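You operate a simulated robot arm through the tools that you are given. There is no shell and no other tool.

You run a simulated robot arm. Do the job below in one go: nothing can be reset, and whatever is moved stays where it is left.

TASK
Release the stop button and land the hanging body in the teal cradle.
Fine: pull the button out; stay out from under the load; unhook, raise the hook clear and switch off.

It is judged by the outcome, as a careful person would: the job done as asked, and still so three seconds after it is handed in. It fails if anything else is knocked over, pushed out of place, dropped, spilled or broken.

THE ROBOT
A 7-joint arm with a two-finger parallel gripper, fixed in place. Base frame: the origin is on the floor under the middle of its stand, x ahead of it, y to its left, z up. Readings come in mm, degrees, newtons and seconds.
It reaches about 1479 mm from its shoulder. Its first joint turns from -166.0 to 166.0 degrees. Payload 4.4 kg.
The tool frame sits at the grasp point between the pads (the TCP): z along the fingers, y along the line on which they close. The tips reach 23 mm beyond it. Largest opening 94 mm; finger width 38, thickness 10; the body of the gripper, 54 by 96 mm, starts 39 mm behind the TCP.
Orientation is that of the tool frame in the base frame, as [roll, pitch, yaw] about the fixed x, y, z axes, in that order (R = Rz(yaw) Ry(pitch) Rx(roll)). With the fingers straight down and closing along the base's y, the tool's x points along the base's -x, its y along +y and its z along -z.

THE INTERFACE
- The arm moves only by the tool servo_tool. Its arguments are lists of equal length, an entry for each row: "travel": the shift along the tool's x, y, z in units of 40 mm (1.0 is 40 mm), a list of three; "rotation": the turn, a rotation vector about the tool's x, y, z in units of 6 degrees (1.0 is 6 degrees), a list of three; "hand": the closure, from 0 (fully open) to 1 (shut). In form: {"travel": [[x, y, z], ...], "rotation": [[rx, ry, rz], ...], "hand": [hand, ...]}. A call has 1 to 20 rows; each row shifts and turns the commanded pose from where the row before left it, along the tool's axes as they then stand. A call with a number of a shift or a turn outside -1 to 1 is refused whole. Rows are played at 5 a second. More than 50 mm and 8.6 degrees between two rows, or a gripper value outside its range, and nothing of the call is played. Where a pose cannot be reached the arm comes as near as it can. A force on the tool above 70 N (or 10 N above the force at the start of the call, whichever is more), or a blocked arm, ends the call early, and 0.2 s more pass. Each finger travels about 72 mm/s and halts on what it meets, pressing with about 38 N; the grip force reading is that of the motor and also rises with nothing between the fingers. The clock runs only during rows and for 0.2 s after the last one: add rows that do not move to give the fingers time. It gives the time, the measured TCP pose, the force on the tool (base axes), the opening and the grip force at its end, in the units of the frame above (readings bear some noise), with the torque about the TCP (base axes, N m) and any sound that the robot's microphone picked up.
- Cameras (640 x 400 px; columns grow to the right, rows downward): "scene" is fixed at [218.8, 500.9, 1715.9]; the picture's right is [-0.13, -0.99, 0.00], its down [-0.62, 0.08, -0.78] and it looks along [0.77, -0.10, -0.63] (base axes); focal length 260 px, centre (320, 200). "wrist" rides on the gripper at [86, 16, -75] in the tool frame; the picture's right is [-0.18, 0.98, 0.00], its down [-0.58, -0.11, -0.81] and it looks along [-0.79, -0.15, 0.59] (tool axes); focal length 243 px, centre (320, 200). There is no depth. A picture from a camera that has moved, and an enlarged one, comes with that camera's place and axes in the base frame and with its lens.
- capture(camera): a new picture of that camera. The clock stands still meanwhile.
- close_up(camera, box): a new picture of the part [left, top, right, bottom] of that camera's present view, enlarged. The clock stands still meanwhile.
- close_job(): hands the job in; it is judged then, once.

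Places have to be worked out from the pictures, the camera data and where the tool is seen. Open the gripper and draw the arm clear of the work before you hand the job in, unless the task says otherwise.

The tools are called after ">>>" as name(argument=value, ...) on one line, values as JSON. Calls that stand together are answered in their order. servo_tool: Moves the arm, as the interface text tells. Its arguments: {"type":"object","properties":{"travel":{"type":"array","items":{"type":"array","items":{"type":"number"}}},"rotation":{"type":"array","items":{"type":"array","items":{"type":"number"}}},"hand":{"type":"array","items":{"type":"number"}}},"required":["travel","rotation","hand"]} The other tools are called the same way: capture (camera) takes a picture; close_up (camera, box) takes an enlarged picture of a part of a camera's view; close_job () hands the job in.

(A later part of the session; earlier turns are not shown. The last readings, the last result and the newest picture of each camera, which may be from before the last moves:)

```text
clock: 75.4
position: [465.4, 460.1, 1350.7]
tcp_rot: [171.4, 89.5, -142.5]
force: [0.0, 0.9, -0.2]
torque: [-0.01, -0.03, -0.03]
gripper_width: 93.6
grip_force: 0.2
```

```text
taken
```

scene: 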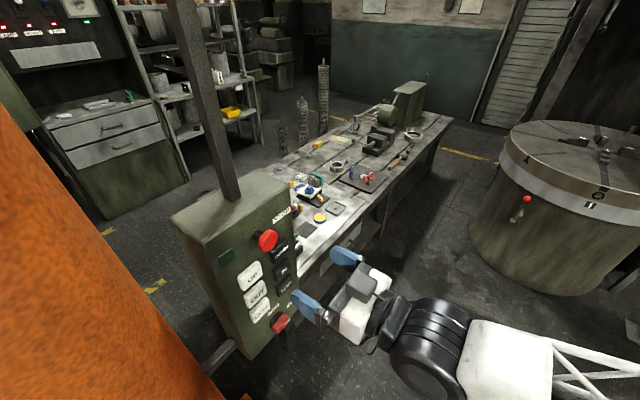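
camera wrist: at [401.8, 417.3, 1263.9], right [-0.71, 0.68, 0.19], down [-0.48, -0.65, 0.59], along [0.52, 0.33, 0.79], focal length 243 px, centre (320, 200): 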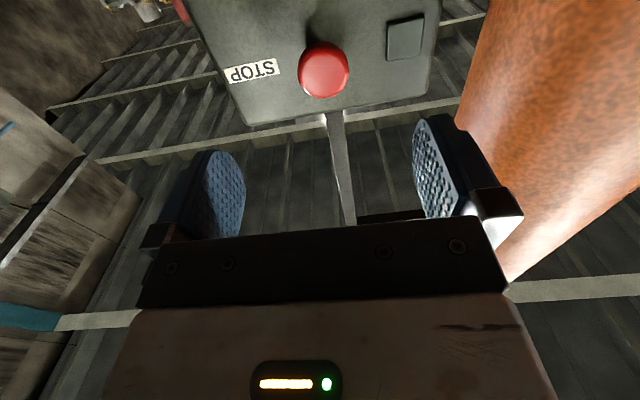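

The stop head is at ≈ (556, 555, 1356), and I'm laterally aligned, 131 mm away. I approach with the open fingers straddling it.

>>> servo_tool(travel=[[-0.13, 0, 0.7], [0, 0, 0.7], [0, 0, 0.7], [0, 0, 0.4]], rotation=[[0, 0, 0], [0, 0, 0], [0, 0, 0], [0, 0, 0]], hand=[0, 0, 0, 0])

>>> capture(camera="wrist")

>>> close_up(camera="scene", box=[200, 190, 340, 290])

```text
clock: 76.4
position: [534.4, 533.5, 1356.2]
tcp_rot: [173.1, 89.6, -140.7]
force: [0.4, -0.3, -0.3]
torque: [0.0, -0.02, 0.0]
gripper_width: 94.1
grip_force: 0.1
```

```text
taken
camera wrist: at [470.4, 489.9, 1269.4], right [-0.71, 0.68, 0.19], down [-0.48, -0.65, 0.59], along [0.52, 0.33, 0.79], focal length 243 px, centre (320, 200)
```

wrist: 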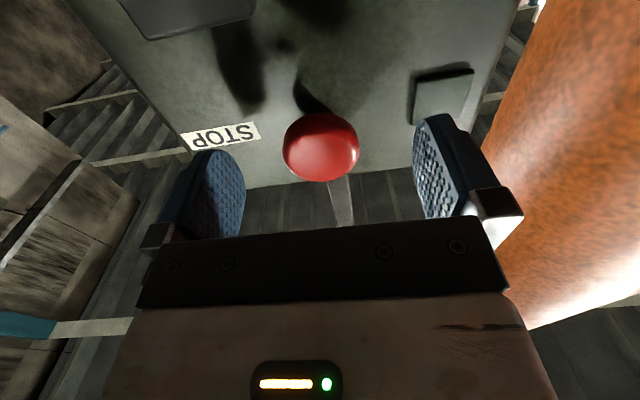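

```text
4.00 times, centred on (270, 240) of scene
camera zoom: at [218.8, 500.9, 1715.9], right [-0.13, -0.99, 0.0], down [-0.62, 0.08, -0.78], along [0.77, -0.1, -0.63], focal length 1041 px, centre (520, 40)
```

zoom: 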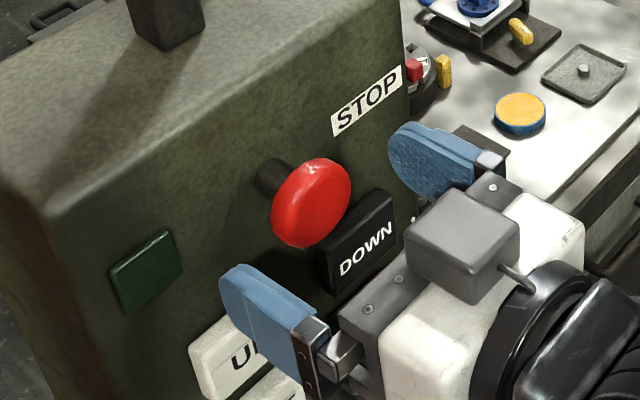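

The head is centered between the fingers, front ≈27 mm ahead of the TCP. I advance 24 mm and close on the head.

>>> servo_tool(travel=[[0, 0, 0.3], [0, 0, 0.3], [0, 0, 0], [0, 0, 0], [0, 0, 0], [0, 0, 0], [0, 0, 0], [0, 0, 0]], rotation=[[0, 0, 0], [0, 0, 0], [0, 0, 0], [0, 0, 0], [0, 0, 0], [0, 0, 0], [0, 0, 0], [0, 0, 0]], hand=[0, 0, 0.5, 1, 1, 1, 1, 1])

>>> capture(camera="wrist")

>>> close_up(camera="scene", box=[200, 190, 340, 290])

```text
clock: 78.2
position: [552.2, 551.5, 1355.8]
tcp_rot: [172.3, 89.5, -141.5]
force: [7.8, -3.6, 2.1]
torque: [0.03, 0.01, -0.12]
gripper_width: 41.3
grip_force: 45.1
```

```text
taken
camera wrist: at [487.9, 507.8, 1268.2], right [-0.71, 0.68, 0.19], down [-0.48, -0.65, 0.59], along [0.52, 0.33, 0.79], focal length 243 px, centre (320, 200)
```

wrist: 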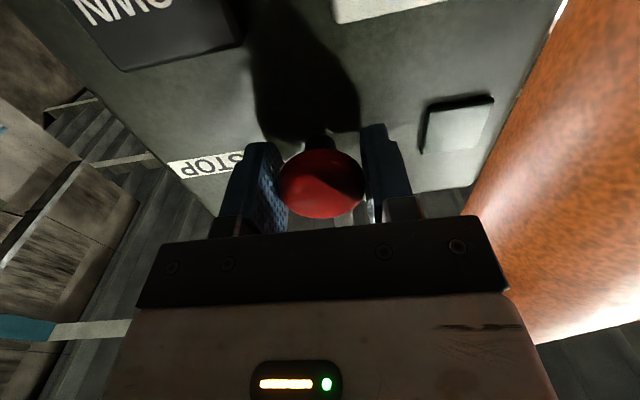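

```text
4.00 times, centred on (270, 240) of scene
camera zoom: at [218.8, 500.9, 1715.9], right [-0.13, -0.99, 0.0], down [-0.62, 0.08, -0.78], along [0.77, -0.1, -0.63], focal length 1041 px, centre (520, 40)
```

zoom: 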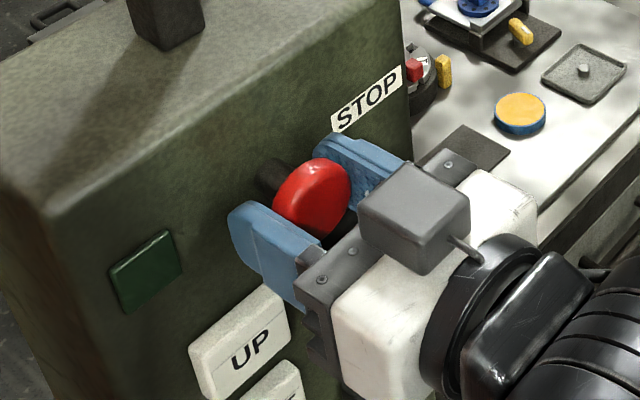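

The fingers hold the head (41 mm). I pull straight out in small steps.

>>> servo_tool(travel=[[0, 0, -0.1], [0, 0, -0.1], [0, 0, -0.1], [0, 0, 0], [0, 0, 0]], rotation=[[0, 0, 0], [0, 0, 0], [0, 0, 0], [0, 0, 0], [0, 0, 0]], hand=[1, 1, 1, 1, 1])

>>> close_up(camera="scene", box=[200, 190, 340, 290])

```text
clock: 79.4
position: [542.6, 543.3, 1355.7]
tcp_rot: [173.1, 89.4, -140.8]
force: [51.7, 45.5, 4.5]
torque: [-0.23, 0.41, -0.91]
gripper_width: 41.7
grip_force: 44.9
```

```text
4.00 times, centred on (270, 240) of scene
camera zoom: at [218.8, 500.9, 1715.9], right [-0.13, -0.99, 0.0], down [-0.62, 0.08, -0.78], along [0.77, -0.1, -0.63], focal length 1041 px, centre (520, 40)
```

zoom: 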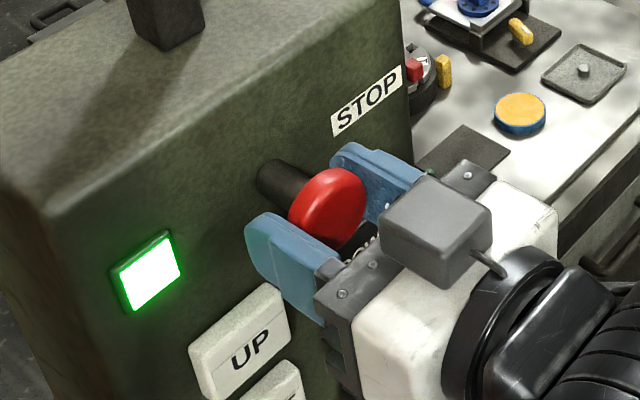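

The green lamp is lit: the stop is released. I ease off the pull and open the fingers, then back away.

>>> servo_tool(travel=[[0, 0, 0.06], [0, 0, 0], [0, 0, 0], [0, 0, 0], [0, 0, 0], [0, 0, -0.4], [0, 0, -0.8], [0, 0, -0.8]], rotation=[[0, 0, 0], [0, 0, 0], [0, 0, 0], [0, 0, 0], [0, 0, 0], [0, 0, 0], [0, 0, 0], [0, 0, 0]], hand=[1, 0.8, 0.3, 0, 0, 0, 0, 0])

>>> close_up(camera="scene", box=[170, 170, 350, 370])

>>> capture(camera="wrist")

```text
clock: 81.2
position: [490.0, 484.1, 1357.4]
tcp_rot: [173.3, 89.6, -140.6]
force: [-0.6, 0.9, 0.3]
torque: [0.01, 0.0, -0.03]
gripper_width: 93.9
grip_force: 0.1
```

```text
2.00 times, centred on (260, 270) of scene
camera zoom: at [218.8, 500.9, 1715.9], right [-0.13, -0.99, 0.0], down [-0.62, 0.08, -0.78], along [0.77, -0.1, -0.63], focal length 521 px, centre (440, 60)
```

zoom: 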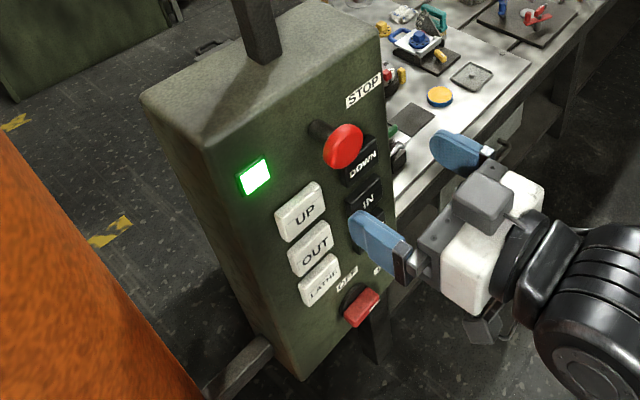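

```text
taken
camera wrist: at [425.7, 441.2, 1270.6], right [-0.71, 0.68, 0.19], down [-0.48, -0.65, 0.59], along [0.52, 0.33, 0.79], focal length 243 px, centre (320, 200)
```

wrist: 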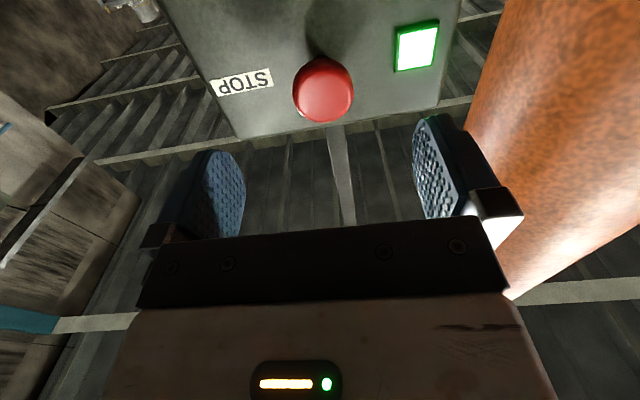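

Released and clear. I close the fingers and move down in front of the YARD button (≈ (597, 541, 1142)), keeping ~115 mm off, then check alignment.

>>> servo_tool(travel=[[0.9, -0.16, 0], [0.9, -0.16, 0], [0.9, -0.16, 0], [0.9, -0.16, 0], [0.9, -0.16, 0], [0.9, -0.16, 0], [0, 0, 0.8]], rotation=[[0, 0, 0], [0, 0, 0], [0, 0, 0], [0, 0, 0], [0, 0, 0], [0, 0, 0], [0, 0, 0]], hand=[0.5, 1, 1, 1, 1, 1, 1])

>>> capture(camera="wrist")

>>> close_up(camera="scene", box=[190, 220, 350, 370])

```text
clock: 82.8
position: [534.9, 481.8, 1140.5]
tcp_rot: [172.5, 89.5, -141.5]
force: [0.8, 0.9, 0.0]
torque: [-0.03, -0.02, -0.03]
gripper_width: 0.0
grip_force: 37.5
```

```text
taken
camera wrist: at [471.7, 438.2, 1052.8], right [-0.71, 0.68, 0.19], down [-0.48, -0.65, 0.59], along [0.52, 0.33, 0.79], focal length 243 px, centre (320, 200)
```

wrist: 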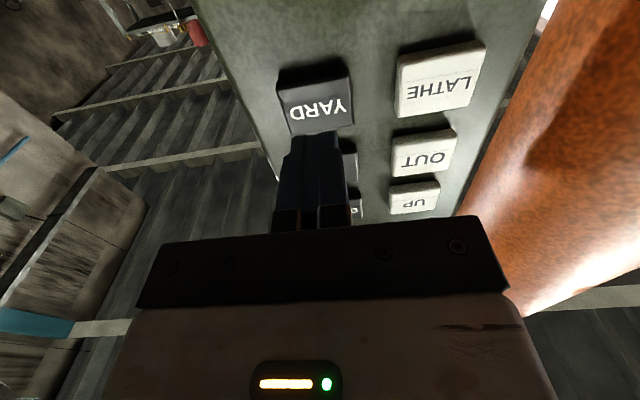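

```text
2.67 times, centred on (270, 295) of scene
camera zoom: at [218.8, 500.9, 1715.9], right [-0.13, -0.99, 0.0], down [-0.62, 0.08, -0.78], along [0.77, -0.1, -0.63], focal length 694 px, centre (453, -53)
```

zoom: 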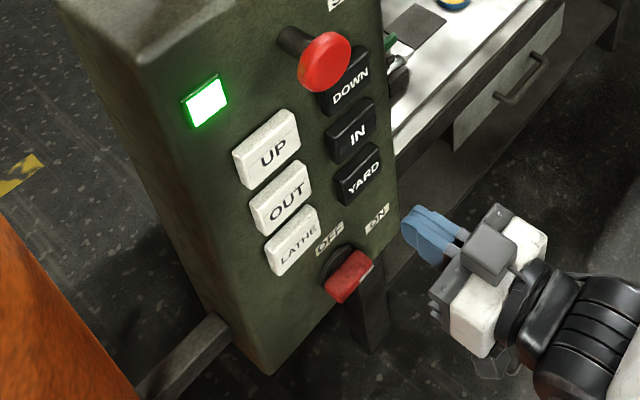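

YARD's center is slightly higher (≈1151) and ~5 mm further right than my axis. I correct that and close to within ~12 mm of the surface.

>>> servo_tool(travel=[[-0.25, -0.13, 0.4], [0, 0, 0.4], [0, 0, 0.4]], rotation=[[0, 0, 0], [0, 0, 0], [0, 0, 0]], hand=[1, 1, 1])

>>> capture(camera="wrist")

>>> close_up(camera="scene", box=[230, 230, 340, 330])

```text
clock: 83.6
position: [574.4, 512.6, 1149.9]
tcp_rot: [173.7, 89.5, -140.3]
force: [-0.4, -0.4, 0.3]
torque: [0.03, 0.01, 0.01]
gripper_width: 0.0
grip_force: 38.6
```

```text
taken
camera wrist: at [510.5, 468.7, 1062.9], right [-0.71, 0.68, 0.18], down [-0.48, -0.65, 0.59], along [0.52, 0.33, 0.79], focal length 243 px, centre (320, 200)
```

wrist: 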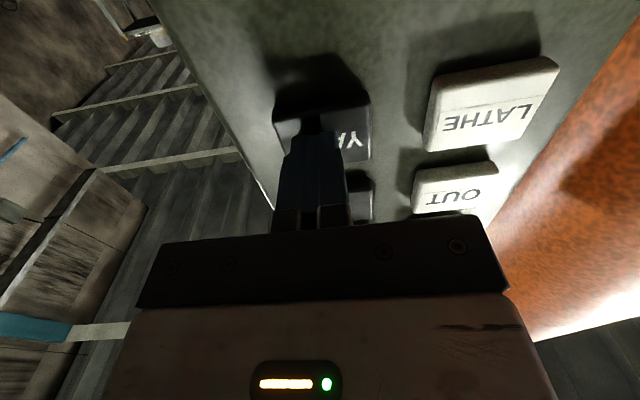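

```text
4.00 times, centred on (285, 280) of scene
camera zoom: at [218.8, 500.9, 1715.9], right [-0.13, -0.99, 0.0], down [-0.62, 0.08, -0.78], along [0.77, -0.1, -0.63], focal length 1041 px, centre (460, -120)
```

zoom: 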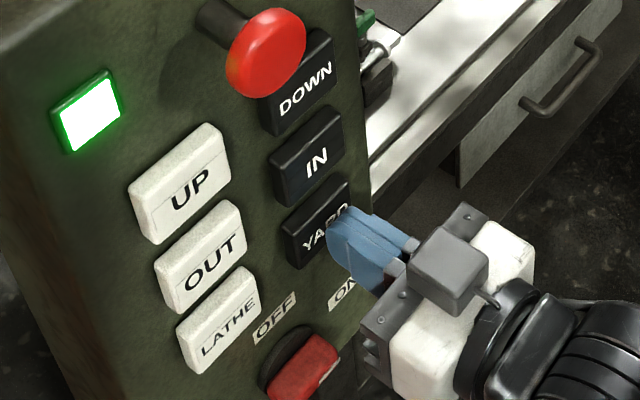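

Aligned on YARD, ≈13 mm off. I advance in small steps to find contact.

>>> servo_tool(travel=[[0, 0.03, 0.1], [0, 0, 0.1], [0, 0, 0.05]], rotation=[[0, 0, 0], [0, 0, 0], [0, 0, 0]], hand=[1, 1, 1])

```text
clock: 84.4
position: [579.3, 520.1, 1150.8]
tcp_rot: [173.0, 89.4, -140.9]
force: [-1.8, -2.9, 0.8]
torque: [0.07, -0.03, -0.02]
gripper_width: 0.3
grip_force: 38.0
```

Light contact (3 N). I press a further 5 mm, hold ~0.8 s and release, watching for force and sound.

>>> servo_tool(travel=[[0, 0, 0.13], [0, 0, 0], [0, 0, 0], [0, 0, 0]], rotation=[[0, 0, 0], [0, 0, 0], [0, 0, 0], [0, 0, 0]], hand=[1, 1, 1, 1])

>>> servo_tool(travel=[[0, 0, -0.5]], rotation=[[0, 0, 0]], hand=[1])

```text
clock: 85.4
position: [582.0, 525.1, 1149.0]
tcp_rot: [173.8, 89.5, -140.2]
force: [-33.4, -30.8, 2.1]
torque: [0.47, -0.45, 0.02]
gripper_width: 0.0
grip_force: 38.1
```

```text
clock: 85.8
position: [569.7, 510.4, 1150.3]
tcp_rot: [173.5, 89.5, -140.4]
force: [-0.3, 0.1, 0.6]
torque: [-0.02, 0.02, 0.02]
gripper_width: 0.0
grip_force: 37.9
```

The button bottomed at ~45 N for about a second. Now I go to the look-out spot on the +x side to see how the jib moved.

>>> servo_tool(travel=[[0, -0.5, -1], [0, -0.5, -1], [-0.75, -0.683, 0.11], [-0.75, -0.683, 0.11], [-0.75, -0.683, 0.11], [-0.75, -0.683, 0.11], [-0.75, -0.683, 0.11], [-0.75, -0.683, 0.11]], rotation=[[0, 0, 0], [0, 0, 0], [0, 0, 0], [0, 0, 0], [0, 0, 0], [0, 0, 0], [0, 0, 0], [0, 0, 0]], hand=[1, 1, 1, 1, 1, 1, 1, 1])

>>> servo_tool(travel=[[0, 0, 0], [0, 0, 0], [0, 0, 0], [0, 0, 0], [0, 0, 0], [0, 0, 0], [0, 0, 0], [0, 0, 0], [0, 0, 0], [0, 0, 0], [0, 0, 0]], rotation=[[-0.899, 0.887, -0.593], [-0.899, 0.887, -0.593], [-0.899, 0.887, -0.593], [-0.899, 0.887, -0.593], [-0.899, 0.887, -0.593], [-0.899, 0.887, -0.593], [-0.899, 0.887, -0.593], [-0.899, 0.887, -0.593], [-0.899, 0.887, -0.593], [-0.899, 0.887, -0.593], [-0.899, 0.887, -0.593]], hand=[1, 1, 1, 1, 1, 1, 1, 1, 1, 1, 1])

>>> servo_tool(travel=[[-0.65, -0.844, 0.056], [-0.65, -0.844, 0.056], [-0.65, -0.844, 0.056], [-0.65, -0.844, 0.056], [-0.65, -0.844, 0.056], [-0.65, -0.844, 0.056], [-0.65, -0.844, 0.056], [-0.65, -0.844, 0.056]], rotation=[[0, 0, 0], [0, 0, 0], [0, 0, 0], [0, 0, 0], [0, 0, 0], [0, 0, 0], [0, 0, 0], [0, 0, 0]], hand=[1, 1, 1, 1, 1, 1, 1, 1])

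>>> capture(camera="wrist")

```text
clock: 87.6
position: [679.6, 330.3, 1330.7]
tcp_rot: [177.6, 89.5, -136.2]
force: [0.6, 1.2, 0.1]
torque: [0.03, -0.01, -0.01]
gripper_width: 0.0
grip_force: 37.4
```

```text
clock: 90.0
position: [680.5, 330.1, 1329.7]
tcp_rot: [179.5, 23.0, -66.5]
force: [0.2, -0.6, 0.2]
torque: [-0.02, -0.01, 0.01]
gripper_width: 0.0
grip_force: 37.8
```

```text
clock: 91.8
position: [848.4, 621.9, 1394.2]
tcp_rot: [179.6, 23.2, -66.5]
force: [-0.2, -0.5, 1.3]
torque: [-0.02, -0.04, -0.04]
gripper_width: 0.0
grip_force: 38.0
```

```text
taken
camera wrist: at [878.1, 515.3, 1426.9], right [-0.97, -0.24, 0.08], down [0.02, 0.25, 0.97], along [-0.25, 0.94, -0.23], focal length 243 px, centre (320, 200)
```

wrist: 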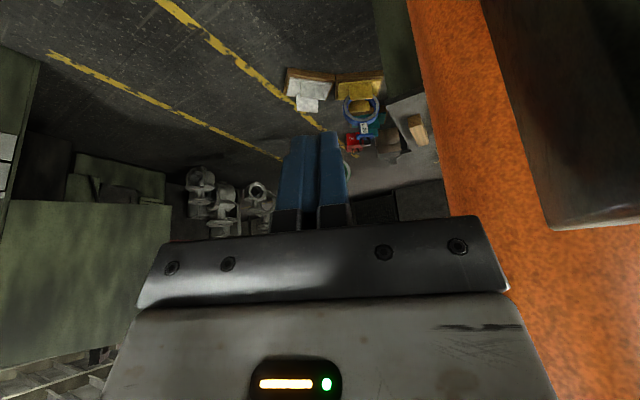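

The closed fingers hide the load; I open them to see.

>>> servo_tool(travel=[[0, 0, 0], [0, 0, 0], [0, 0, 0], [0, 0, 0]], rotation=[[0, 0, 0], [0, 0, 0], [0, 0, 0], [0, 0, 0]], hand=[0, 0, 0, 0])

>>> capture(camera="wrist")

>>> close_up(camera="wrist", box=[280, 60, 440, 220])

```text
clock: 92.8
position: [849.4, 621.7, 1391.4]
tcp_rot: [179.5, 23.1, -66.6]
force: [-0.1, 0.1, -0.7]
torque: [-0.01, 0.02, 0.0]
gripper_width: 93.8
grip_force: 0.1
```

```text
taken
camera wrist: at [878.5, 515.3, 1425.7], right [-0.97, -0.24, 0.08], down [0.02, 0.25, 0.97], along [-0.25, 0.94, -0.23], focal length 243 px, centre (320, 200)
```

wrist: 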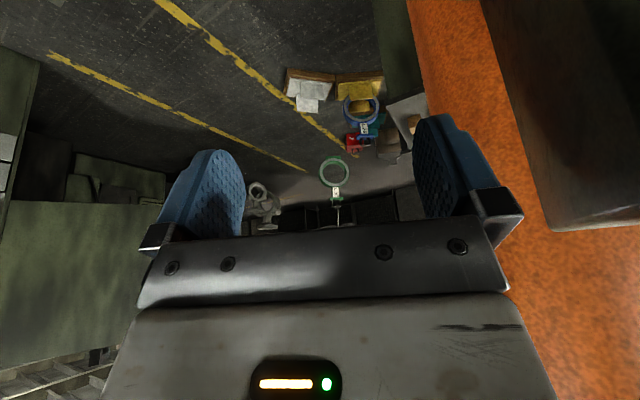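

```text
2.50 times, centred on (360, 140) of wrist
camera zoom: at [878.5, 515.3, 1425.7], right [-0.97, -0.24, 0.08], down [0.02, 0.25, 0.97], along [-0.25, 0.94, -0.23], focal length 606 px, centre (220, 350)
```

zoom: 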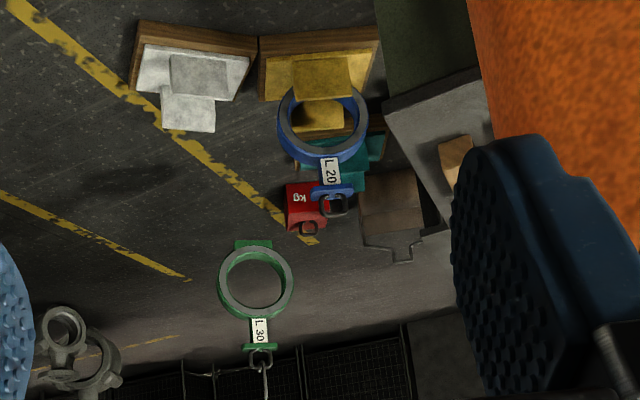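

L 30 moved from azimuth ≈102° to ≈98°, so YARD swings away from the teal cradle (az ≈111°, r ≈1888); LATHE goes toward it, at ≈4°/s. I return to the pendant, this time in front of LATHE.

>>> servo_tool(travel=[[0.65, 0.844, -0.056], [0.65, 0.844, -0.056], [0.65, 0.844, -0.056], [0.65, 0.844, -0.056], [0.65, 0.844, -0.056], [0.65, 0.844, -0.056], [0.65, 0.844, -0.056], [0.65, 0.844, -0.056]], rotation=[[0, 0, 0], [0, 0, 0], [0, 0, 0], [0, 0, 0], [0, 0, 0], [0, 0, 0], [0, 0, 0], [0, 0, 0]], hand=[0, 0, 0, 0, 0, 0, 0, 0])

>>> servo_tool(travel=[[0, 0, 0], [0, 0, 0], [0, 0, 0], [0, 0, 0], [0, 0, 0], [0, 0, 0], [0, 0, 0], [0, 0, 0], [0, 0, 0], [0, 0, 0], [0, 0, 0]], rotation=[[0.899, -0.887, 0.593], [0.899, -0.887, 0.593], [0.899, -0.887, 0.593], [0.899, -0.887, 0.593], [0.899, -0.887, 0.593], [0.899, -0.887, 0.593], [0.899, -0.887, 0.593], [0.899, -0.887, 0.593], [0.899, -0.887, 0.593], [0.899, -0.887, 0.593], [0.899, -0.887, 0.593]], hand=[1, 1, 1, 1, 1, 1, 1, 1, 1, 1, 1])

>>> servo_tool(travel=[[0.5625, 0.897, 0], [0.5625, 0.897, 0], [0.5625, 0.897, 0], [0.5625, 0.897, 0], [0.5625, 0.897, 0], [0.5625, 0.897, 0], [0.5625, 0.897, 0], [0.5625, 0.897, 0]], rotation=[[0, 0, 0], [0, 0, 0], [0, 0, 0], [0, 0, 0], [0, 0, 0], [0, 0, 0], [0, 0, 0], [0, 0, 0]], hand=[1, 1, 1, 1, 1, 1, 1, 1])

>>> capture(camera="wrist")

>>> close_up(camera="scene", box=[190, 220, 350, 370])

```text
clock: 94.6
position: [679.4, 328.7, 1328.5]
tcp_rot: [179.5, 23.1, -66.6]
force: [-0.6, -0.3, -0.5]
torque: [0.06, 0.02, 0.01]
gripper_width: 93.9
grip_force: 0.1
```

```text
clock: 97.0
position: [679.7, 331.8, 1329.7]
tcp_rot: [175.0, 89.5, -138.9]
force: [-0.3, 0.1, 0.4]
torque: [0.01, -0.02, 0.0]
gripper_width: 0.0
grip_force: 38.5
```

```text
clock: 98.8
position: [472.6, 528.1, 1151.0]
tcp_rot: [172.4, 89.4, -141.6]
force: [-0.7, 0.3, 0.3]
torque: [0.0, -0.01, -0.02]
gripper_width: 0.0
grip_force: 38.0
```

```text
taken
camera wrist: at [409.5, 483.9, 1063.4], right [-0.71, 0.68, 0.19], down [-0.48, -0.65, 0.59], along [0.52, 0.33, 0.79], focal length 243 px, centre (320, 200)
```

wrist: 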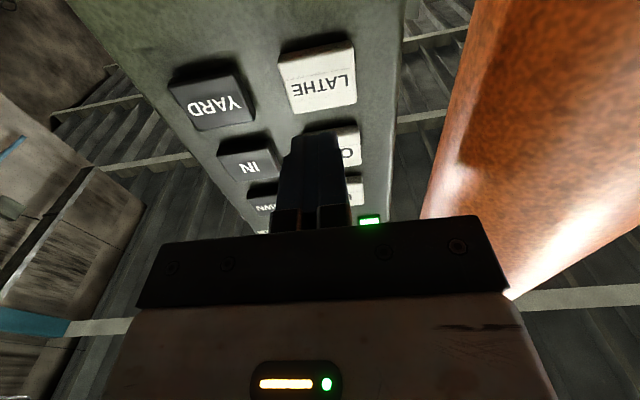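

```text
2.67 times, centred on (270, 295) of scene
camera zoom: at [218.8, 500.9, 1715.9], right [-0.13, -0.99, 0.0], down [-0.62, 0.08, -0.78], along [0.77, -0.1, -0.63], focal length 694 px, centre (453, -53)
```

zoom: 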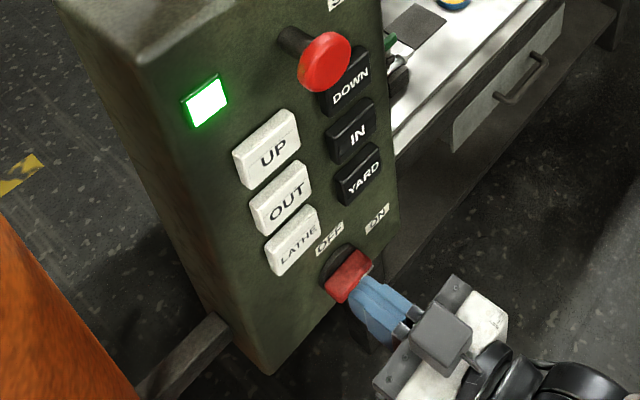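

Aligned with LATHE (u ≈ -40, z 1151). I press it for about 2.5 s in one call and release.

>>> servo_tool(travel=[[0, 0, 0.7], [0, 0, 0.7], [0, 0, 0.27], [0, 0, 0.16], [0, 0, 0], [0, 0, 0], [0, 0, 0], [0, 0, 0], [0, 0, 0], [0, 0, 0], [0, 0, 0], [0, 0, 0], [0, 0, 0], [0, 0, 0], [0, 0, 0], [0, 0, -0.5], [0, 0, -0.9]], rotation=[[0, 0, 0], [0, 0, 0], [0, 0, 0], [0, 0, 0], [0, 0, 0], [0, 0, 0], [0, 0, 0], [0, 0, 0], [0, 0, 0], [0, 0, 0], [0, 0, 0], [0, 0, 0], [0, 0, 0], [0, 0, 0], [0, 0, 0], [0, 0, 0], [0, 0, 0]], hand=[1, 1, 1, 1, 1, 1, 1, 1, 1, 1, 1, 1, 1, 1, 1, 1, 1])

```text
clock: 102.4
position: [484.3, 542.0, 1150.4]
tcp_rot: [171.1, 89.5, -142.9]
force: [-0.1, -0.4, -0.2]
torque: [0.02, 0.01, 0.02]
gripper_width: 0.2
grip_force: 37.5
```

Pressed and released. I go back to the look-out.

>>> servo_tool(travel=[[-0.5625, -0.9, -0.05], [-0.5625, -0.9, -0.05], [-0.5625, -0.9, -0.05], [-0.5625, -0.9, -0.05], [-0.5625, -0.9, -0.05], [-0.5625, -0.9, -0.05], [-0.5625, -0.9, -0.05], [-0.5625, -0.9, -0.05]], rotation=[[0, 0, 0], [0, 0, 0], [0, 0, 0], [0, 0, 0], [0, 0, 0], [0, 0, 0], [0, 0, 0], [0, 0, 0]], hand=[1, 1, 1, 1, 1, 1, 1, 1])

>>> servo_tool(travel=[[0, 0, 0], [0, 0, 0], [0, 0, 0], [0, 0, 0], [0, 0, 0], [0, 0, 0], [0, 0, 0], [0, 0, 0], [0, 0, 0], [0, 0, 0], [0, 0, 0]], rotation=[[-0.899, 0.887, -0.593], [-0.899, 0.887, -0.593], [-0.899, 0.887, -0.593], [-0.899, 0.887, -0.593], [-0.899, 0.887, -0.593], [-0.899, 0.887, -0.593], [-0.899, 0.887, -0.593], [-0.899, 0.887, -0.593], [-0.899, 0.887, -0.593], [-0.899, 0.887, -0.593], [-0.899, 0.887, -0.593]], hand=[0, 0, 0, 0, 0, 0, 0, 0, 0, 0, 0])

>>> servo_tool(travel=[[-0.65, -0.844, 0.056], [-0.65, -0.844, 0.056], [-0.65, -0.844, 0.056], [-0.65, -0.844, 0.056], [-0.65, -0.844, 0.056], [-0.65, -0.844, 0.056], [-0.65, -0.844, 0.056], [-0.65, -0.844, 0.056]], rotation=[[0, 0, 0], [0, 0, 0], [0, 0, 0], [0, 0, 0], [0, 0, 0], [0, 0, 0], [0, 0, 0], [0, 0, 0]], hand=[0, 0, 0, 0, 0, 0, 0, 0])

>>> close_up(camera="wrist", box=[280, 60, 440, 220])

```text
clock: 104.2
position: [682.5, 329.6, 1332.0]
tcp_rot: [177.6, 89.6, -136.3]
force: [1.5, 0.1, 0.3]
torque: [0.0, -0.02, 0.03]
gripper_width: 0.1
grip_force: 38.3
```

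```text
clock: 106.6
position: [682.3, 330.5, 1330.5]
tcp_rot: [179.4, 22.9, -66.5]
force: [-0.2, 0.4, -0.3]
torque: [-0.01, -0.03, 0.02]
gripper_width: 94.1
grip_force: 0.0
```

```text
clock: 108.4
position: [852.0, 618.9, 1396.7]
tcp_rot: [179.6, 23.1, -66.5]
force: [-0.5, -0.6, 0.8]
torque: [-0.01, -0.03, -0.01]
gripper_width: 93.9
grip_force: 0.1
```

```text
2.50 times, centred on (360, 140) of wrist
camera zoom: at [882.2, 512.1, 1430.5], right [-0.97, -0.24, 0.08], down [0.02, 0.25, 0.97], along [-0.25, 0.94, -0.23], focal length 606 px, centre (220, 350)
```

zoom: 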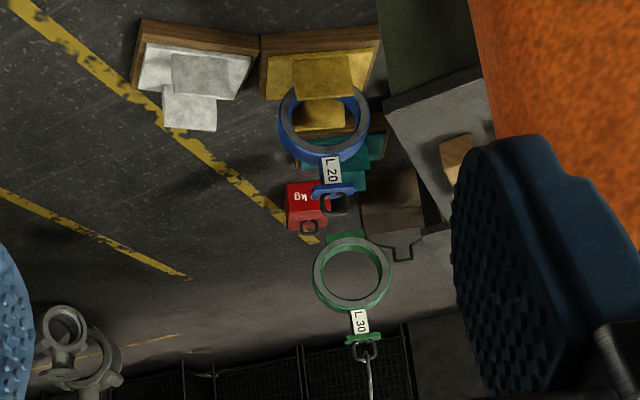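

L 30 is now at azimuth ≈109.3°; about 1.6° more is needed (≈50 mm sideways). I return to LATHE for a short tap.

>>> servo_tool(travel=[[0.65, 0.844, -0.056], [0.65, 0.844, -0.056], [0.65, 0.844, -0.056], [0.65, 0.844, -0.056], [0.65, 0.844, -0.056], [0.65, 0.844, -0.056], [0.65, 0.844, -0.056], [0.65, 0.844, -0.056]], rotation=[[0, 0, 0], [0, 0, 0], [0, 0, 0], [0, 0, 0], [0, 0, 0], [0, 0, 0], [0, 0, 0], [0, 0, 0]], hand=[0, 0, 0, 0, 0, 0, 0, 0])

>>> servo_tool(travel=[[0, 0, 0], [0, 0, 0], [0, 0, 0], [0, 0, 0], [0, 0, 0], [0, 0, 0], [0, 0, 0], [0, 0, 0], [0, 0, 0], [0, 0, 0], [0, 0, 0]], rotation=[[0.899, -0.887, 0.593], [0.899, -0.887, 0.593], [0.899, -0.887, 0.593], [0.899, -0.887, 0.593], [0.899, -0.887, 0.593], [0.899, -0.887, 0.593], [0.899, -0.887, 0.593], [0.899, -0.887, 0.593], [0.899, -0.887, 0.593], [0.899, -0.887, 0.593], [0.899, -0.887, 0.593]], hand=[1, 1, 1, 1, 1, 1, 1, 1, 1, 1, 1])

>>> servo_tool(travel=[[0.5625, 0.897, 0], [0.5625, 0.897, 0], [0.5625, 0.897, 0], [0.5625, 0.897, 0], [0.5625, 0.897, 0], [0.5625, 0.897, 0], [0.5625, 0.897, 0], [0.5625, 0.897, 0]], rotation=[[0, 0, 0], [0, 0, 0], [0, 0, 0], [0, 0, 0], [0, 0, 0], [0, 0, 0], [0, 0, 0], [0, 0, 0]], hand=[1, 1, 1, 1, 1, 1, 1, 1])

```text
clock: 110.2
position: [682.1, 331.4, 1331.0]
tcp_rot: [179.5, 23.1, -66.6]
force: [0.7, -0.7, 1.1]
torque: [0.04, 0.03, 0.02]
gripper_width: 93.9
grip_force: 0.0
```

```text
clock: 112.6
position: [682.2, 330.7, 1330.2]
tcp_rot: [176.3, 89.6, -137.6]
force: [-0.2, 0.3, 0.2]
torque: [0.0, -0.03, -0.03]
gripper_width: 0.0
grip_force: 37.9
```

```text
clock: 114.4
position: [473.5, 527.6, 1149.6]
tcp_rot: [172.5, 89.6, -141.3]
force: [-0.5, -0.6, 0.1]
torque: [0.0, 0.0, 0.0]
gripper_width: 0.0
grip_force: 38.2
```

In position. I give LATHE a short tap (~0.5 s).

>>> servo_tool(travel=[[0, 0, 0.7], [0, 0, 0.7], [0, 0, 0.27], [0, 0, 0.16], [0, 0, 0], [0, 0, 0], [0, 0, -0.5], [0, 0, -0.9]], rotation=[[0, 0, 0], [0, 0, 0], [0, 0, 0], [0, 0, 0], [0, 0, 0], [0, 0, 0], [0, 0, 0], [0, 0, 0]], hand=[1, 1, 1, 1, 1, 1, 1, 1])

```text
clock: 116.2
position: [484.5, 541.4, 1149.4]
tcp_rot: [170.9, 89.6, -142.9]
force: [0.0, 0.0, -0.7]
torque: [0.0, 0.03, 0.03]
gripper_width: 0.2
grip_force: 37.8
```

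Next the DOWN button at (u ≈ +41, z ≈ 1280): I shift across and up, and check alignment.

>>> servo_tool(travel=[[-0.815, -0.51, 0], [-0.815, -0.51, 0], [-0.815, -0.51, 0], [-0.815, -0.51, 0]], rotation=[[0, 0, 0], [0, 0, 0], [0, 0, 0], [0, 0, 0]], hand=[1, 1, 1, 1])

>>> capture(camera="wrist")

>>> close_up(camera="scene", box=[210, 210, 340, 310])

```text
clock: 117.2
position: [545.4, 485.7, 1281.4]
tcp_rot: [175.8, 89.4, -138.0]
force: [0.2, 0.0, 0.5]
torque: [0.02, 0.0, -0.03]
gripper_width: 0.2
grip_force: 38.3
```

```text
taken
camera wrist: at [482.2, 442.1, 1194.4], right [-0.71, 0.68, 0.18], down [-0.48, -0.65, 0.59], along [0.52, 0.33, 0.79], focal length 243 px, centre (320, 200)
```

wrist: 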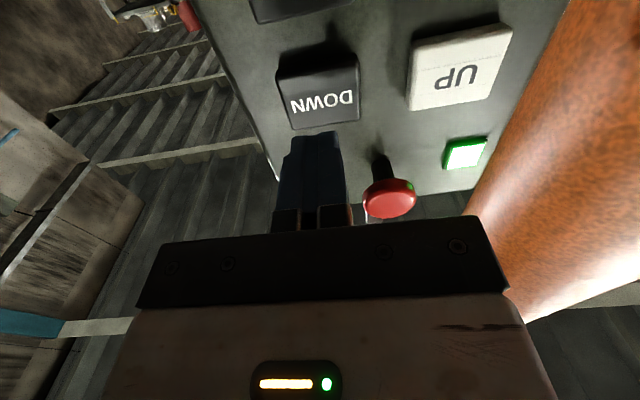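

```text
4.00 times, centred on (275, 260) of scene
camera zoom: at [218.8, 500.9, 1715.9], right [-0.13, -0.99, 0.0], down [-0.62, 0.08, -0.78], along [0.77, -0.1, -0.63], focal length 1041 px, centre (500, -40)
```

zoom: 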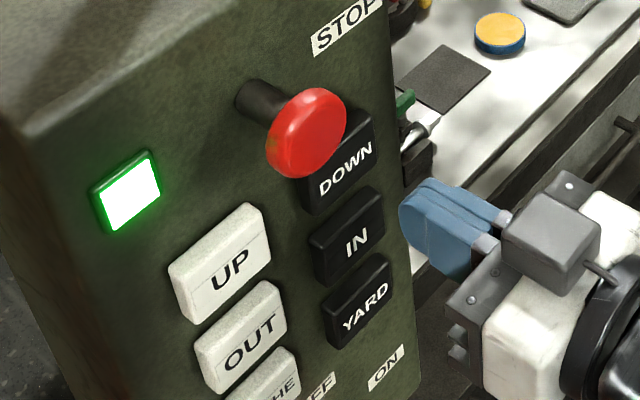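

DOWN is centered on the finger axis. I tap it for about 0.55 s to learn the hoist speed.

>>> servo_tool(travel=[[0, 0, 0.5], [0, 0, 0.4], [0, 0, 0.27], [0, 0, 0.16], [0, 0, 0], [0, 0, 0], [0, 0, -0.5], [0, 0, -0.9]], rotation=[[0, 0, 0], [0, 0, 0], [0, 0, 0], [0, 0, 0], [0, 0, 0], [0, 0, 0], [0, 0, 0], [0, 0, 0]], hand=[1, 1, 1, 1, 1, 1, 1, 1])

```text
clock: 119.0
position: [543.1, 484.8, 1278.9]
tcp_rot: [175.7, 89.4, -138.2]
force: [0.8, -0.8, -0.6]
torque: [0.0, 0.01, -0.01]
gripper_width: 0.0
grip_force: 37.9
```

I go back to the look-out to see the result.

>>> servo_tool(travel=[[-0.213, -0.858, -0.07], [-0.213, -0.858, -0.07], [-0.213, -0.858, -0.07], [-0.213, -0.858, -0.07], [-0.213, -0.858, -0.07], [-0.213, -0.858, -0.07]], rotation=[[0, 0, 0], [0, 0, 0], [0, 0, 0], [0, 0, 0], [0, 0, 0], [0, 0, 0]], hand=[1, 1, 1, 1, 1, 1])

>>> servo_tool(travel=[[0, 0, 0], [0, 0, 0], [0, 0, 0], [0, 0, 0], [0, 0, 0], [0, 0, 0], [0, 0, 0], [0, 0, 0], [0, 0, 0], [0, 0, 0], [0, 0, 0]], rotation=[[-0.899, 0.887, -0.593], [-0.899, 0.887, -0.593], [-0.899, 0.887, -0.593], [-0.899, 0.887, -0.593], [-0.899, 0.887, -0.593], [-0.899, 0.887, -0.593], [-0.899, 0.887, -0.593], [-0.899, 0.887, -0.593], [-0.899, 0.887, -0.593], [-0.899, 0.887, -0.593], [-0.899, 0.887, -0.593]], hand=[0, 0, 0, 0, 0, 0, 0, 0, 0, 0, 0])

>>> servo_tool(travel=[[-0.65, -0.844, 0.056], [-0.65, -0.844, 0.056], [-0.65, -0.844, 0.056], [-0.65, -0.844, 0.056], [-0.65, -0.844, 0.056], [-0.65, -0.844, 0.056], [-0.65, -0.844, 0.056], [-0.65, -0.844, 0.056]], rotation=[[0, 0, 0], [0, 0, 0], [0, 0, 0], [0, 0, 0], [0, 0, 0], [0, 0, 0], [0, 0, 0], [0, 0, 0]], hand=[0, 0, 0, 0, 0, 0, 0, 0])

>>> close_up(camera="wrist", box=[280, 60, 440, 220])

>>> close_up(camera="wrist", box=[330, 90, 410, 190])

```text
clock: 120.4
position: [680.6, 328.1, 1330.1]
tcp_rot: [177.4, 89.5, -136.5]
force: [0.2, 0.1, -0.2]
torque: [0.01, 0.03, 0.0]
gripper_width: 0.2
grip_force: 37.9
```

```text
clock: 122.8
position: [681.1, 329.1, 1331.7]
tcp_rot: [179.5, 23.0, -66.4]
force: [0.4, 0.5, -0.8]
torque: [-0.02, -0.01, 0.01]
gripper_width: 94.2
grip_force: 0.0
```

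```text
clock: 124.6
position: [849.9, 619.3, 1397.3]
tcp_rot: [179.6, 23.1, -66.5]
force: [-0.4, 0.3, 1.2]
torque: [0.0, -0.05, -0.02]
gripper_width: 93.8
grip_force: 0.1
```

```text
2.50 times, centred on (360, 140) of wrist
camera zoom: at [878.2, 511.0, 1430.1], right [-0.97, -0.24, 0.08], down [0.02, 0.25, 0.97], along [-0.25, 0.94, -0.23], focal length 606 px, centre (220, 350)
```

zoom: 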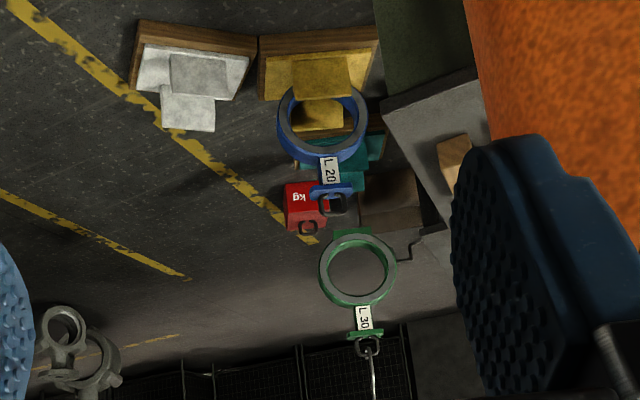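

```text
4.00 times, centred on (370, 140) of wrist
camera zoom: at [878.2, 511.0, 1430.1], right [-0.97, -0.24, 0.08], down [0.02, 0.25, 0.97], along [-0.25, 0.94, -0.23], focal length 970 px, centre (120, 440)
```

zoom: 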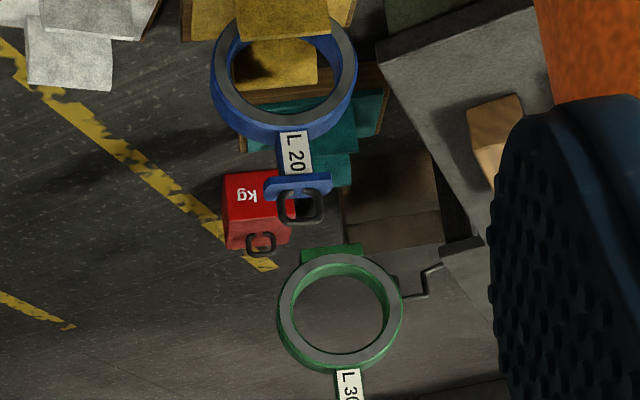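

The load is now ≈16 mm short sideways of the teal center and went down ~25 mm in that tap. Size and height estimates suggest it also needs ~30–50 mm OUT. I return: DOWN ~1.5 s, then a short OUT tap.

>>> servo_tool(travel=[[0.65, 0.844, -0.056], [0.65, 0.844, -0.056], [0.65, 0.844, -0.056], [0.65, 0.844, -0.056], [0.65, 0.844, -0.056], [0.65, 0.844, -0.056], [0.65, 0.844, -0.056], [0.65, 0.844, -0.056]], rotation=[[0, 0, 0], [0, 0, 0], [0, 0, 0], [0, 0, 0], [0, 0, 0], [0, 0, 0], [0, 0, 0], [0, 0, 0]], hand=[0, 0, 0, 0, 0, 0, 0, 0])

>>> servo_tool(travel=[[0, 0, 0], [0, 0, 0], [0, 0, 0], [0, 0, 0], [0, 0, 0], [0, 0, 0], [0, 0, 0], [0, 0, 0], [0, 0, 0], [0, 0, 0], [0, 0, 0]], rotation=[[0.899, -0.887, 0.593], [0.899, -0.887, 0.593], [0.899, -0.887, 0.593], [0.899, -0.887, 0.593], [0.899, -0.887, 0.593], [0.899, -0.887, 0.593], [0.899, -0.887, 0.593], [0.899, -0.887, 0.593], [0.899, -0.887, 0.593], [0.899, -0.887, 0.593], [0.899, -0.887, 0.593]], hand=[1, 1, 1, 1, 1, 1, 1, 1, 1, 1, 1])

>>> servo_tool(travel=[[0.204, 0.853, 0.075], [0.204, 0.853, 0.075], [0.204, 0.853, 0.075], [0.204, 0.853, 0.075], [0.204, 0.853, 0.075], [0.204, 0.853, 0.075]], rotation=[[0, 0, 0], [0, 0, 0], [0, 0, 0], [0, 0, 0], [0, 0, 0], [0, 0, 0]], hand=[1, 1, 1, 1, 1, 1])

```text
clock: 126.4
position: [678.1, 328.6, 1330.0]
tcp_rot: [179.6, 23.1, -66.6]
force: [-0.3, -0.3, -0.5]
torque: [0.02, 0.02, -0.01]
gripper_width: 94.3
grip_force: 0.2
```

```text
clock: 128.8
position: [679.4, 328.7, 1330.8]
tcp_rot: [178.0, 89.6, -135.7]
force: [0.7, -0.8, 0.7]
torque: [0.01, -0.01, 0.02]
gripper_width: 0.0
grip_force: 37.6
```

```text
clock: 130.2
position: [544.9, 483.3, 1281.5]
tcp_rot: [174.6, 89.5, -139.3]
force: [-0.2, 0.2, -0.3]
torque: [-0.02, -0.01, -0.02]
gripper_width: 0.0
grip_force: 37.5
```

In front of DOWN again. I hold it about 1.5 s.

>>> servo_tool(travel=[[0, 0, 0.5], [0, 0, 0.45], [0, 0, 0.27], [0, 0, 0.16], [0, 0, 0], [0, 0, 0], [0, 0, 0], [0, 0, 0], [0, 0, 0], [0, 0, 0], [0, 0, 0], [0, 0, -0.5], [0, 0, -0.9]], rotation=[[0, 0, 0], [0, 0, 0], [0, 0, 0], [0, 0, 0], [0, 0, 0], [0, 0, 0], [0, 0, 0], [0, 0, 0], [0, 0, 0], [0, 0, 0], [0, 0, 0], [0, 0, 0], [0, 0, 0]], hand=[1, 1, 1, 1, 1, 1, 1, 1, 1, 1, 1, 1, 1])

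>>> servo_tool(travel=[[0.41, 0.51, 0], [0.41, 0.51, 0], [0.41, 0.51, 0], [0.41, 0.51, 0]], rotation=[[0, 0, 0], [0, 0, 0], [0, 0, 0], [0, 0, 0]], hand=[1, 1, 1, 1])

>>> capture(camera="wrist")

```text
clock: 133.0
position: [544.9, 481.1, 1279.2]
tcp_rot: [174.9, 89.5, -139.0]
force: [0.1, 0.0, -0.4]
torque: [0.01, -0.01, -0.01]
gripper_width: 0.0
grip_force: 37.9
```

```text
clock: 134.0
position: [485.1, 540.0, 1213.0]
tcp_rot: [176.2, 89.6, -137.7]
force: [0.7, -0.2, -0.4]
torque: [0.04, -0.02, 0.0]
gripper_width: 0.1
grip_force: 37.9
```

```text
taken
camera wrist: at [421.6, 496.7, 1125.5], right [-0.71, 0.68, 0.18], down [-0.48, -0.65, 0.59], along [0.52, 0.33, 0.79], focal length 243 px, centre (320, 200)
```

wrist: 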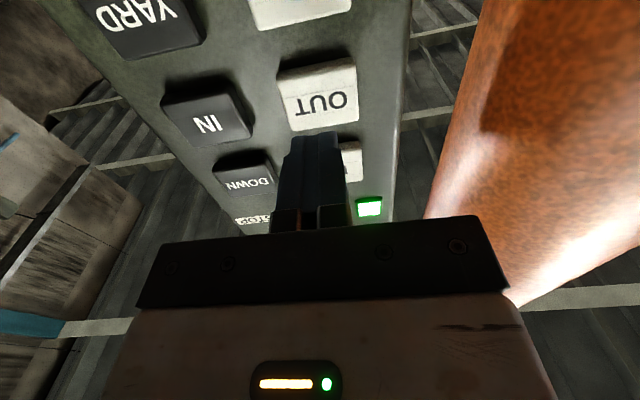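

OUT is aligned. I tap it for ~0.55 s.

>>> servo_tool(travel=[[0, 0, 0.5], [0, 0, 0.47], [0, 0, 0.27], [0, 0, 0.16], [0, 0, 0], [0, 0, 0], [0, 0, -0.5], [0, 0, -0.9]], rotation=[[0, 0, 0], [0, 0, 0], [0, 0, 0], [0, 0, 0], [0, 0, 0], [0, 0, 0], [0, 0, 0], [0, 0, 0]], hand=[1, 1, 1, 1, 1, 1, 1, 1])

>>> servo_tool(travel=[[-0.37, -0.9, -0.05], [-0.37, -0.9, -0.05], [-0.37, -0.9, -0.05], [-0.37, -0.9, -0.05], [-0.37, -0.9, -0.05], [-0.37, -0.9, -0.05], [-0.37, -0.9, -0.05], [-0.37, -0.9, -0.05]], rotation=[[0, 0, 0], [0, 0, 0], [0, 0, 0], [0, 0, 0], [0, 0, 0], [0, 0, 0], [0, 0, 0], [0, 0, 0]], hand=[1, 1, 1, 1, 1, 1, 1, 1])

>>> servo_tool(travel=[[0, 0, 0], [0, 0, 0], [0, 0, 0], [0, 0, 0], [0, 0, 0], [0, 0, 0], [0, 0, 0], [0, 0, 0], [0, 0, 0], [0, 0, 0], [0, 0, 0]], rotation=[[-0.899, 0.887, -0.593], [-0.899, 0.887, -0.593], [-0.899, 0.887, -0.593], [-0.899, 0.887, -0.593], [-0.899, 0.887, -0.593], [-0.899, 0.887, -0.593], [-0.899, 0.887, -0.593], [-0.899, 0.887, -0.593], [-0.899, 0.887, -0.593], [-0.899, 0.887, -0.593], [-0.899, 0.887, -0.593]], hand=[0, 0, 0, 0, 0, 0, 0, 0, 0, 0, 0])

>>> servo_tool(travel=[[-0.65, -0.844, 0.056], [-0.65, -0.844, 0.056], [-0.65, -0.844, 0.056], [-0.65, -0.844, 0.056], [-0.65, -0.844, 0.056], [-0.65, -0.844, 0.056], [-0.65, -0.844, 0.056], [-0.65, -0.844, 0.056]], rotation=[[0, 0, 0], [0, 0, 0], [0, 0, 0], [0, 0, 0], [0, 0, 0], [0, 0, 0], [0, 0, 0], [0, 0, 0]], hand=[0, 0, 0, 0, 0, 0, 0, 0])

>>> close_up(camera="wrist", box=[280, 60, 440, 220])

>>> close_up(camera="wrist", box=[330, 90, 410, 190])

```text
clock: 135.8
position: [484.8, 542.8, 1214.3]
tcp_rot: [177.8, 89.5, -136.0]
force: [0.4, -0.2, 0.1]
torque: [0.03, 0.02, -0.01]
gripper_width: 0.0
grip_force: 38.0
```

```text
clock: 137.6
position: [681.7, 327.2, 1335.5]
tcp_rot: [169.1, 89.5, -144.8]
force: [0.5, 0.0, 0.5]
torque: [0.0, 0.04, -0.03]
gripper_width: 0.1
grip_force: 38.0
```

```text
clock: 140.0
position: [682.2, 329.3, 1335.1]
tcp_rot: [179.5, 23.1, -66.5]
force: [-0.2, 0.9, 0.1]
torque: [-0.02, -0.01, 0.0]
gripper_width: 94.1
grip_force: 0.1
```

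```text
clock: 141.8
position: [852.6, 621.1, 1399.6]
tcp_rot: [179.8, 23.1, -66.4]
force: [-0.5, -0.2, 1.0]
torque: [-0.03, -0.07, -0.03]
gripper_width: 94.0
grip_force: 0.0
```

```text
2.50 times, centred on (360, 140) of wrist
camera zoom: at [881.1, 512.4, 1433.6], right [-0.97, -0.24, 0.08], down [0.02, 0.25, 0.97], along [-0.25, 0.94, -0.23], focal length 606 px, centre (220, 350)
```

zoom: 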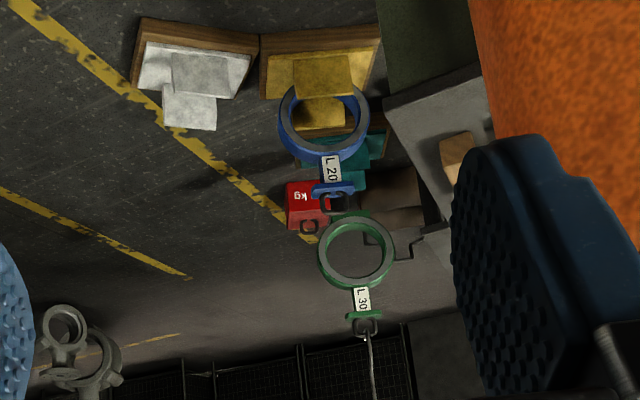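

```text
4.00 times, centred on (370, 140) of wrist
camera zoom: at [881.1, 512.4, 1433.6], right [-0.97, -0.24, 0.08], down [0.02, 0.25, 0.97], along [-0.25, 0.94, -0.23], focal length 970 px, centre (120, 440)
```

zoom: 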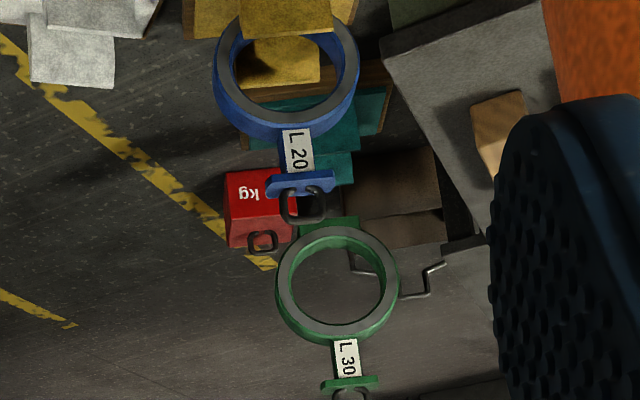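

L 30 came down ~95 mm and moved out ~50 mm. I zoom tightly on both rings to compare their apparent sizes for depth.

>>> close_up(camera="wrist", box=[342, 140, 406, 180])

>>> close_up(camera="wrist", box=[330, 88, 394, 128])

>>> close_up(camera="wrist", box=[350, 165, 414, 225])

```text
10.00 times, centred on (374, 160) of wrist
camera zoom: at [881.1, 512.4, 1433.6], right [-0.97, -0.24, 0.08], down [0.02, 0.25, 0.97], along [-0.25, 0.94, -0.23], focal length 2426 px, centre (-220, 600)
```

zoom: 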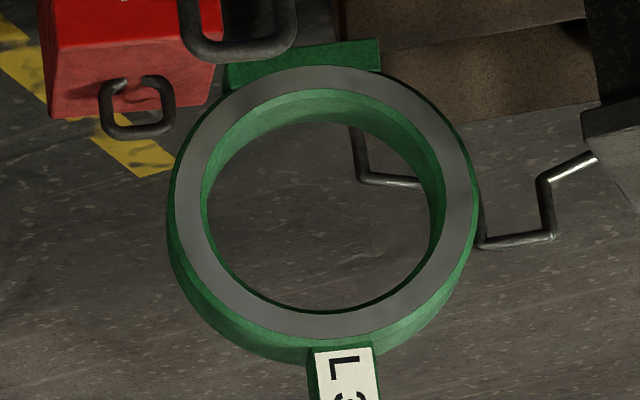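

```text
10.00 times, centred on (362, 108) of wrist
camera zoom: at [881.1, 512.4, 1433.6], right [-0.97, -0.24, 0.08], down [0.02, 0.25, 0.97], along [-0.25, 0.94, -0.23], focal length 2426 px, centre (-100, 1120)
```

zoom: 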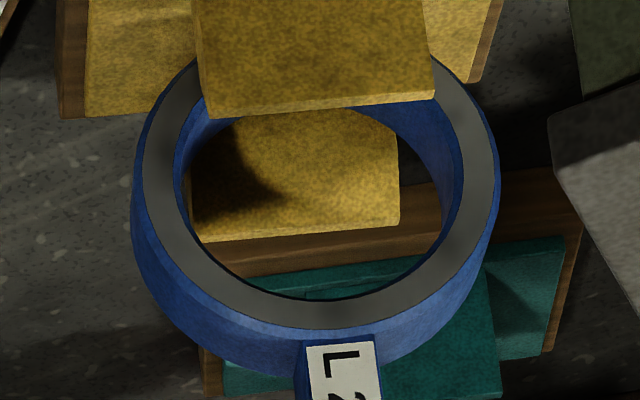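

```text
6.67 times, centred on (382, 195) of wrist
camera zoom: at [881.1, 512.4, 1433.6], right [-0.97, -0.24, 0.08], down [0.02, 0.25, 0.97], along [-0.25, 0.94, -0.23], focal length 1618 px, centre (-93, 233)
```

zoom: 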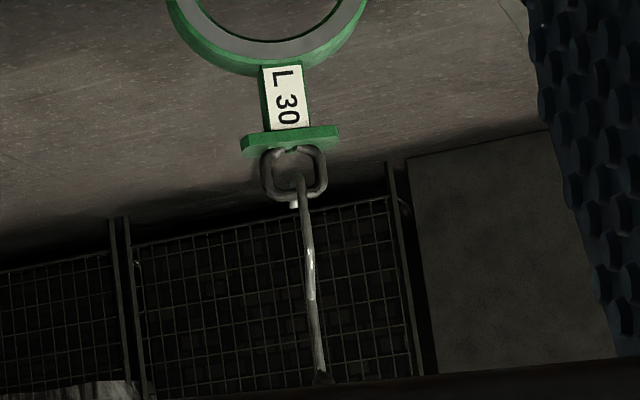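

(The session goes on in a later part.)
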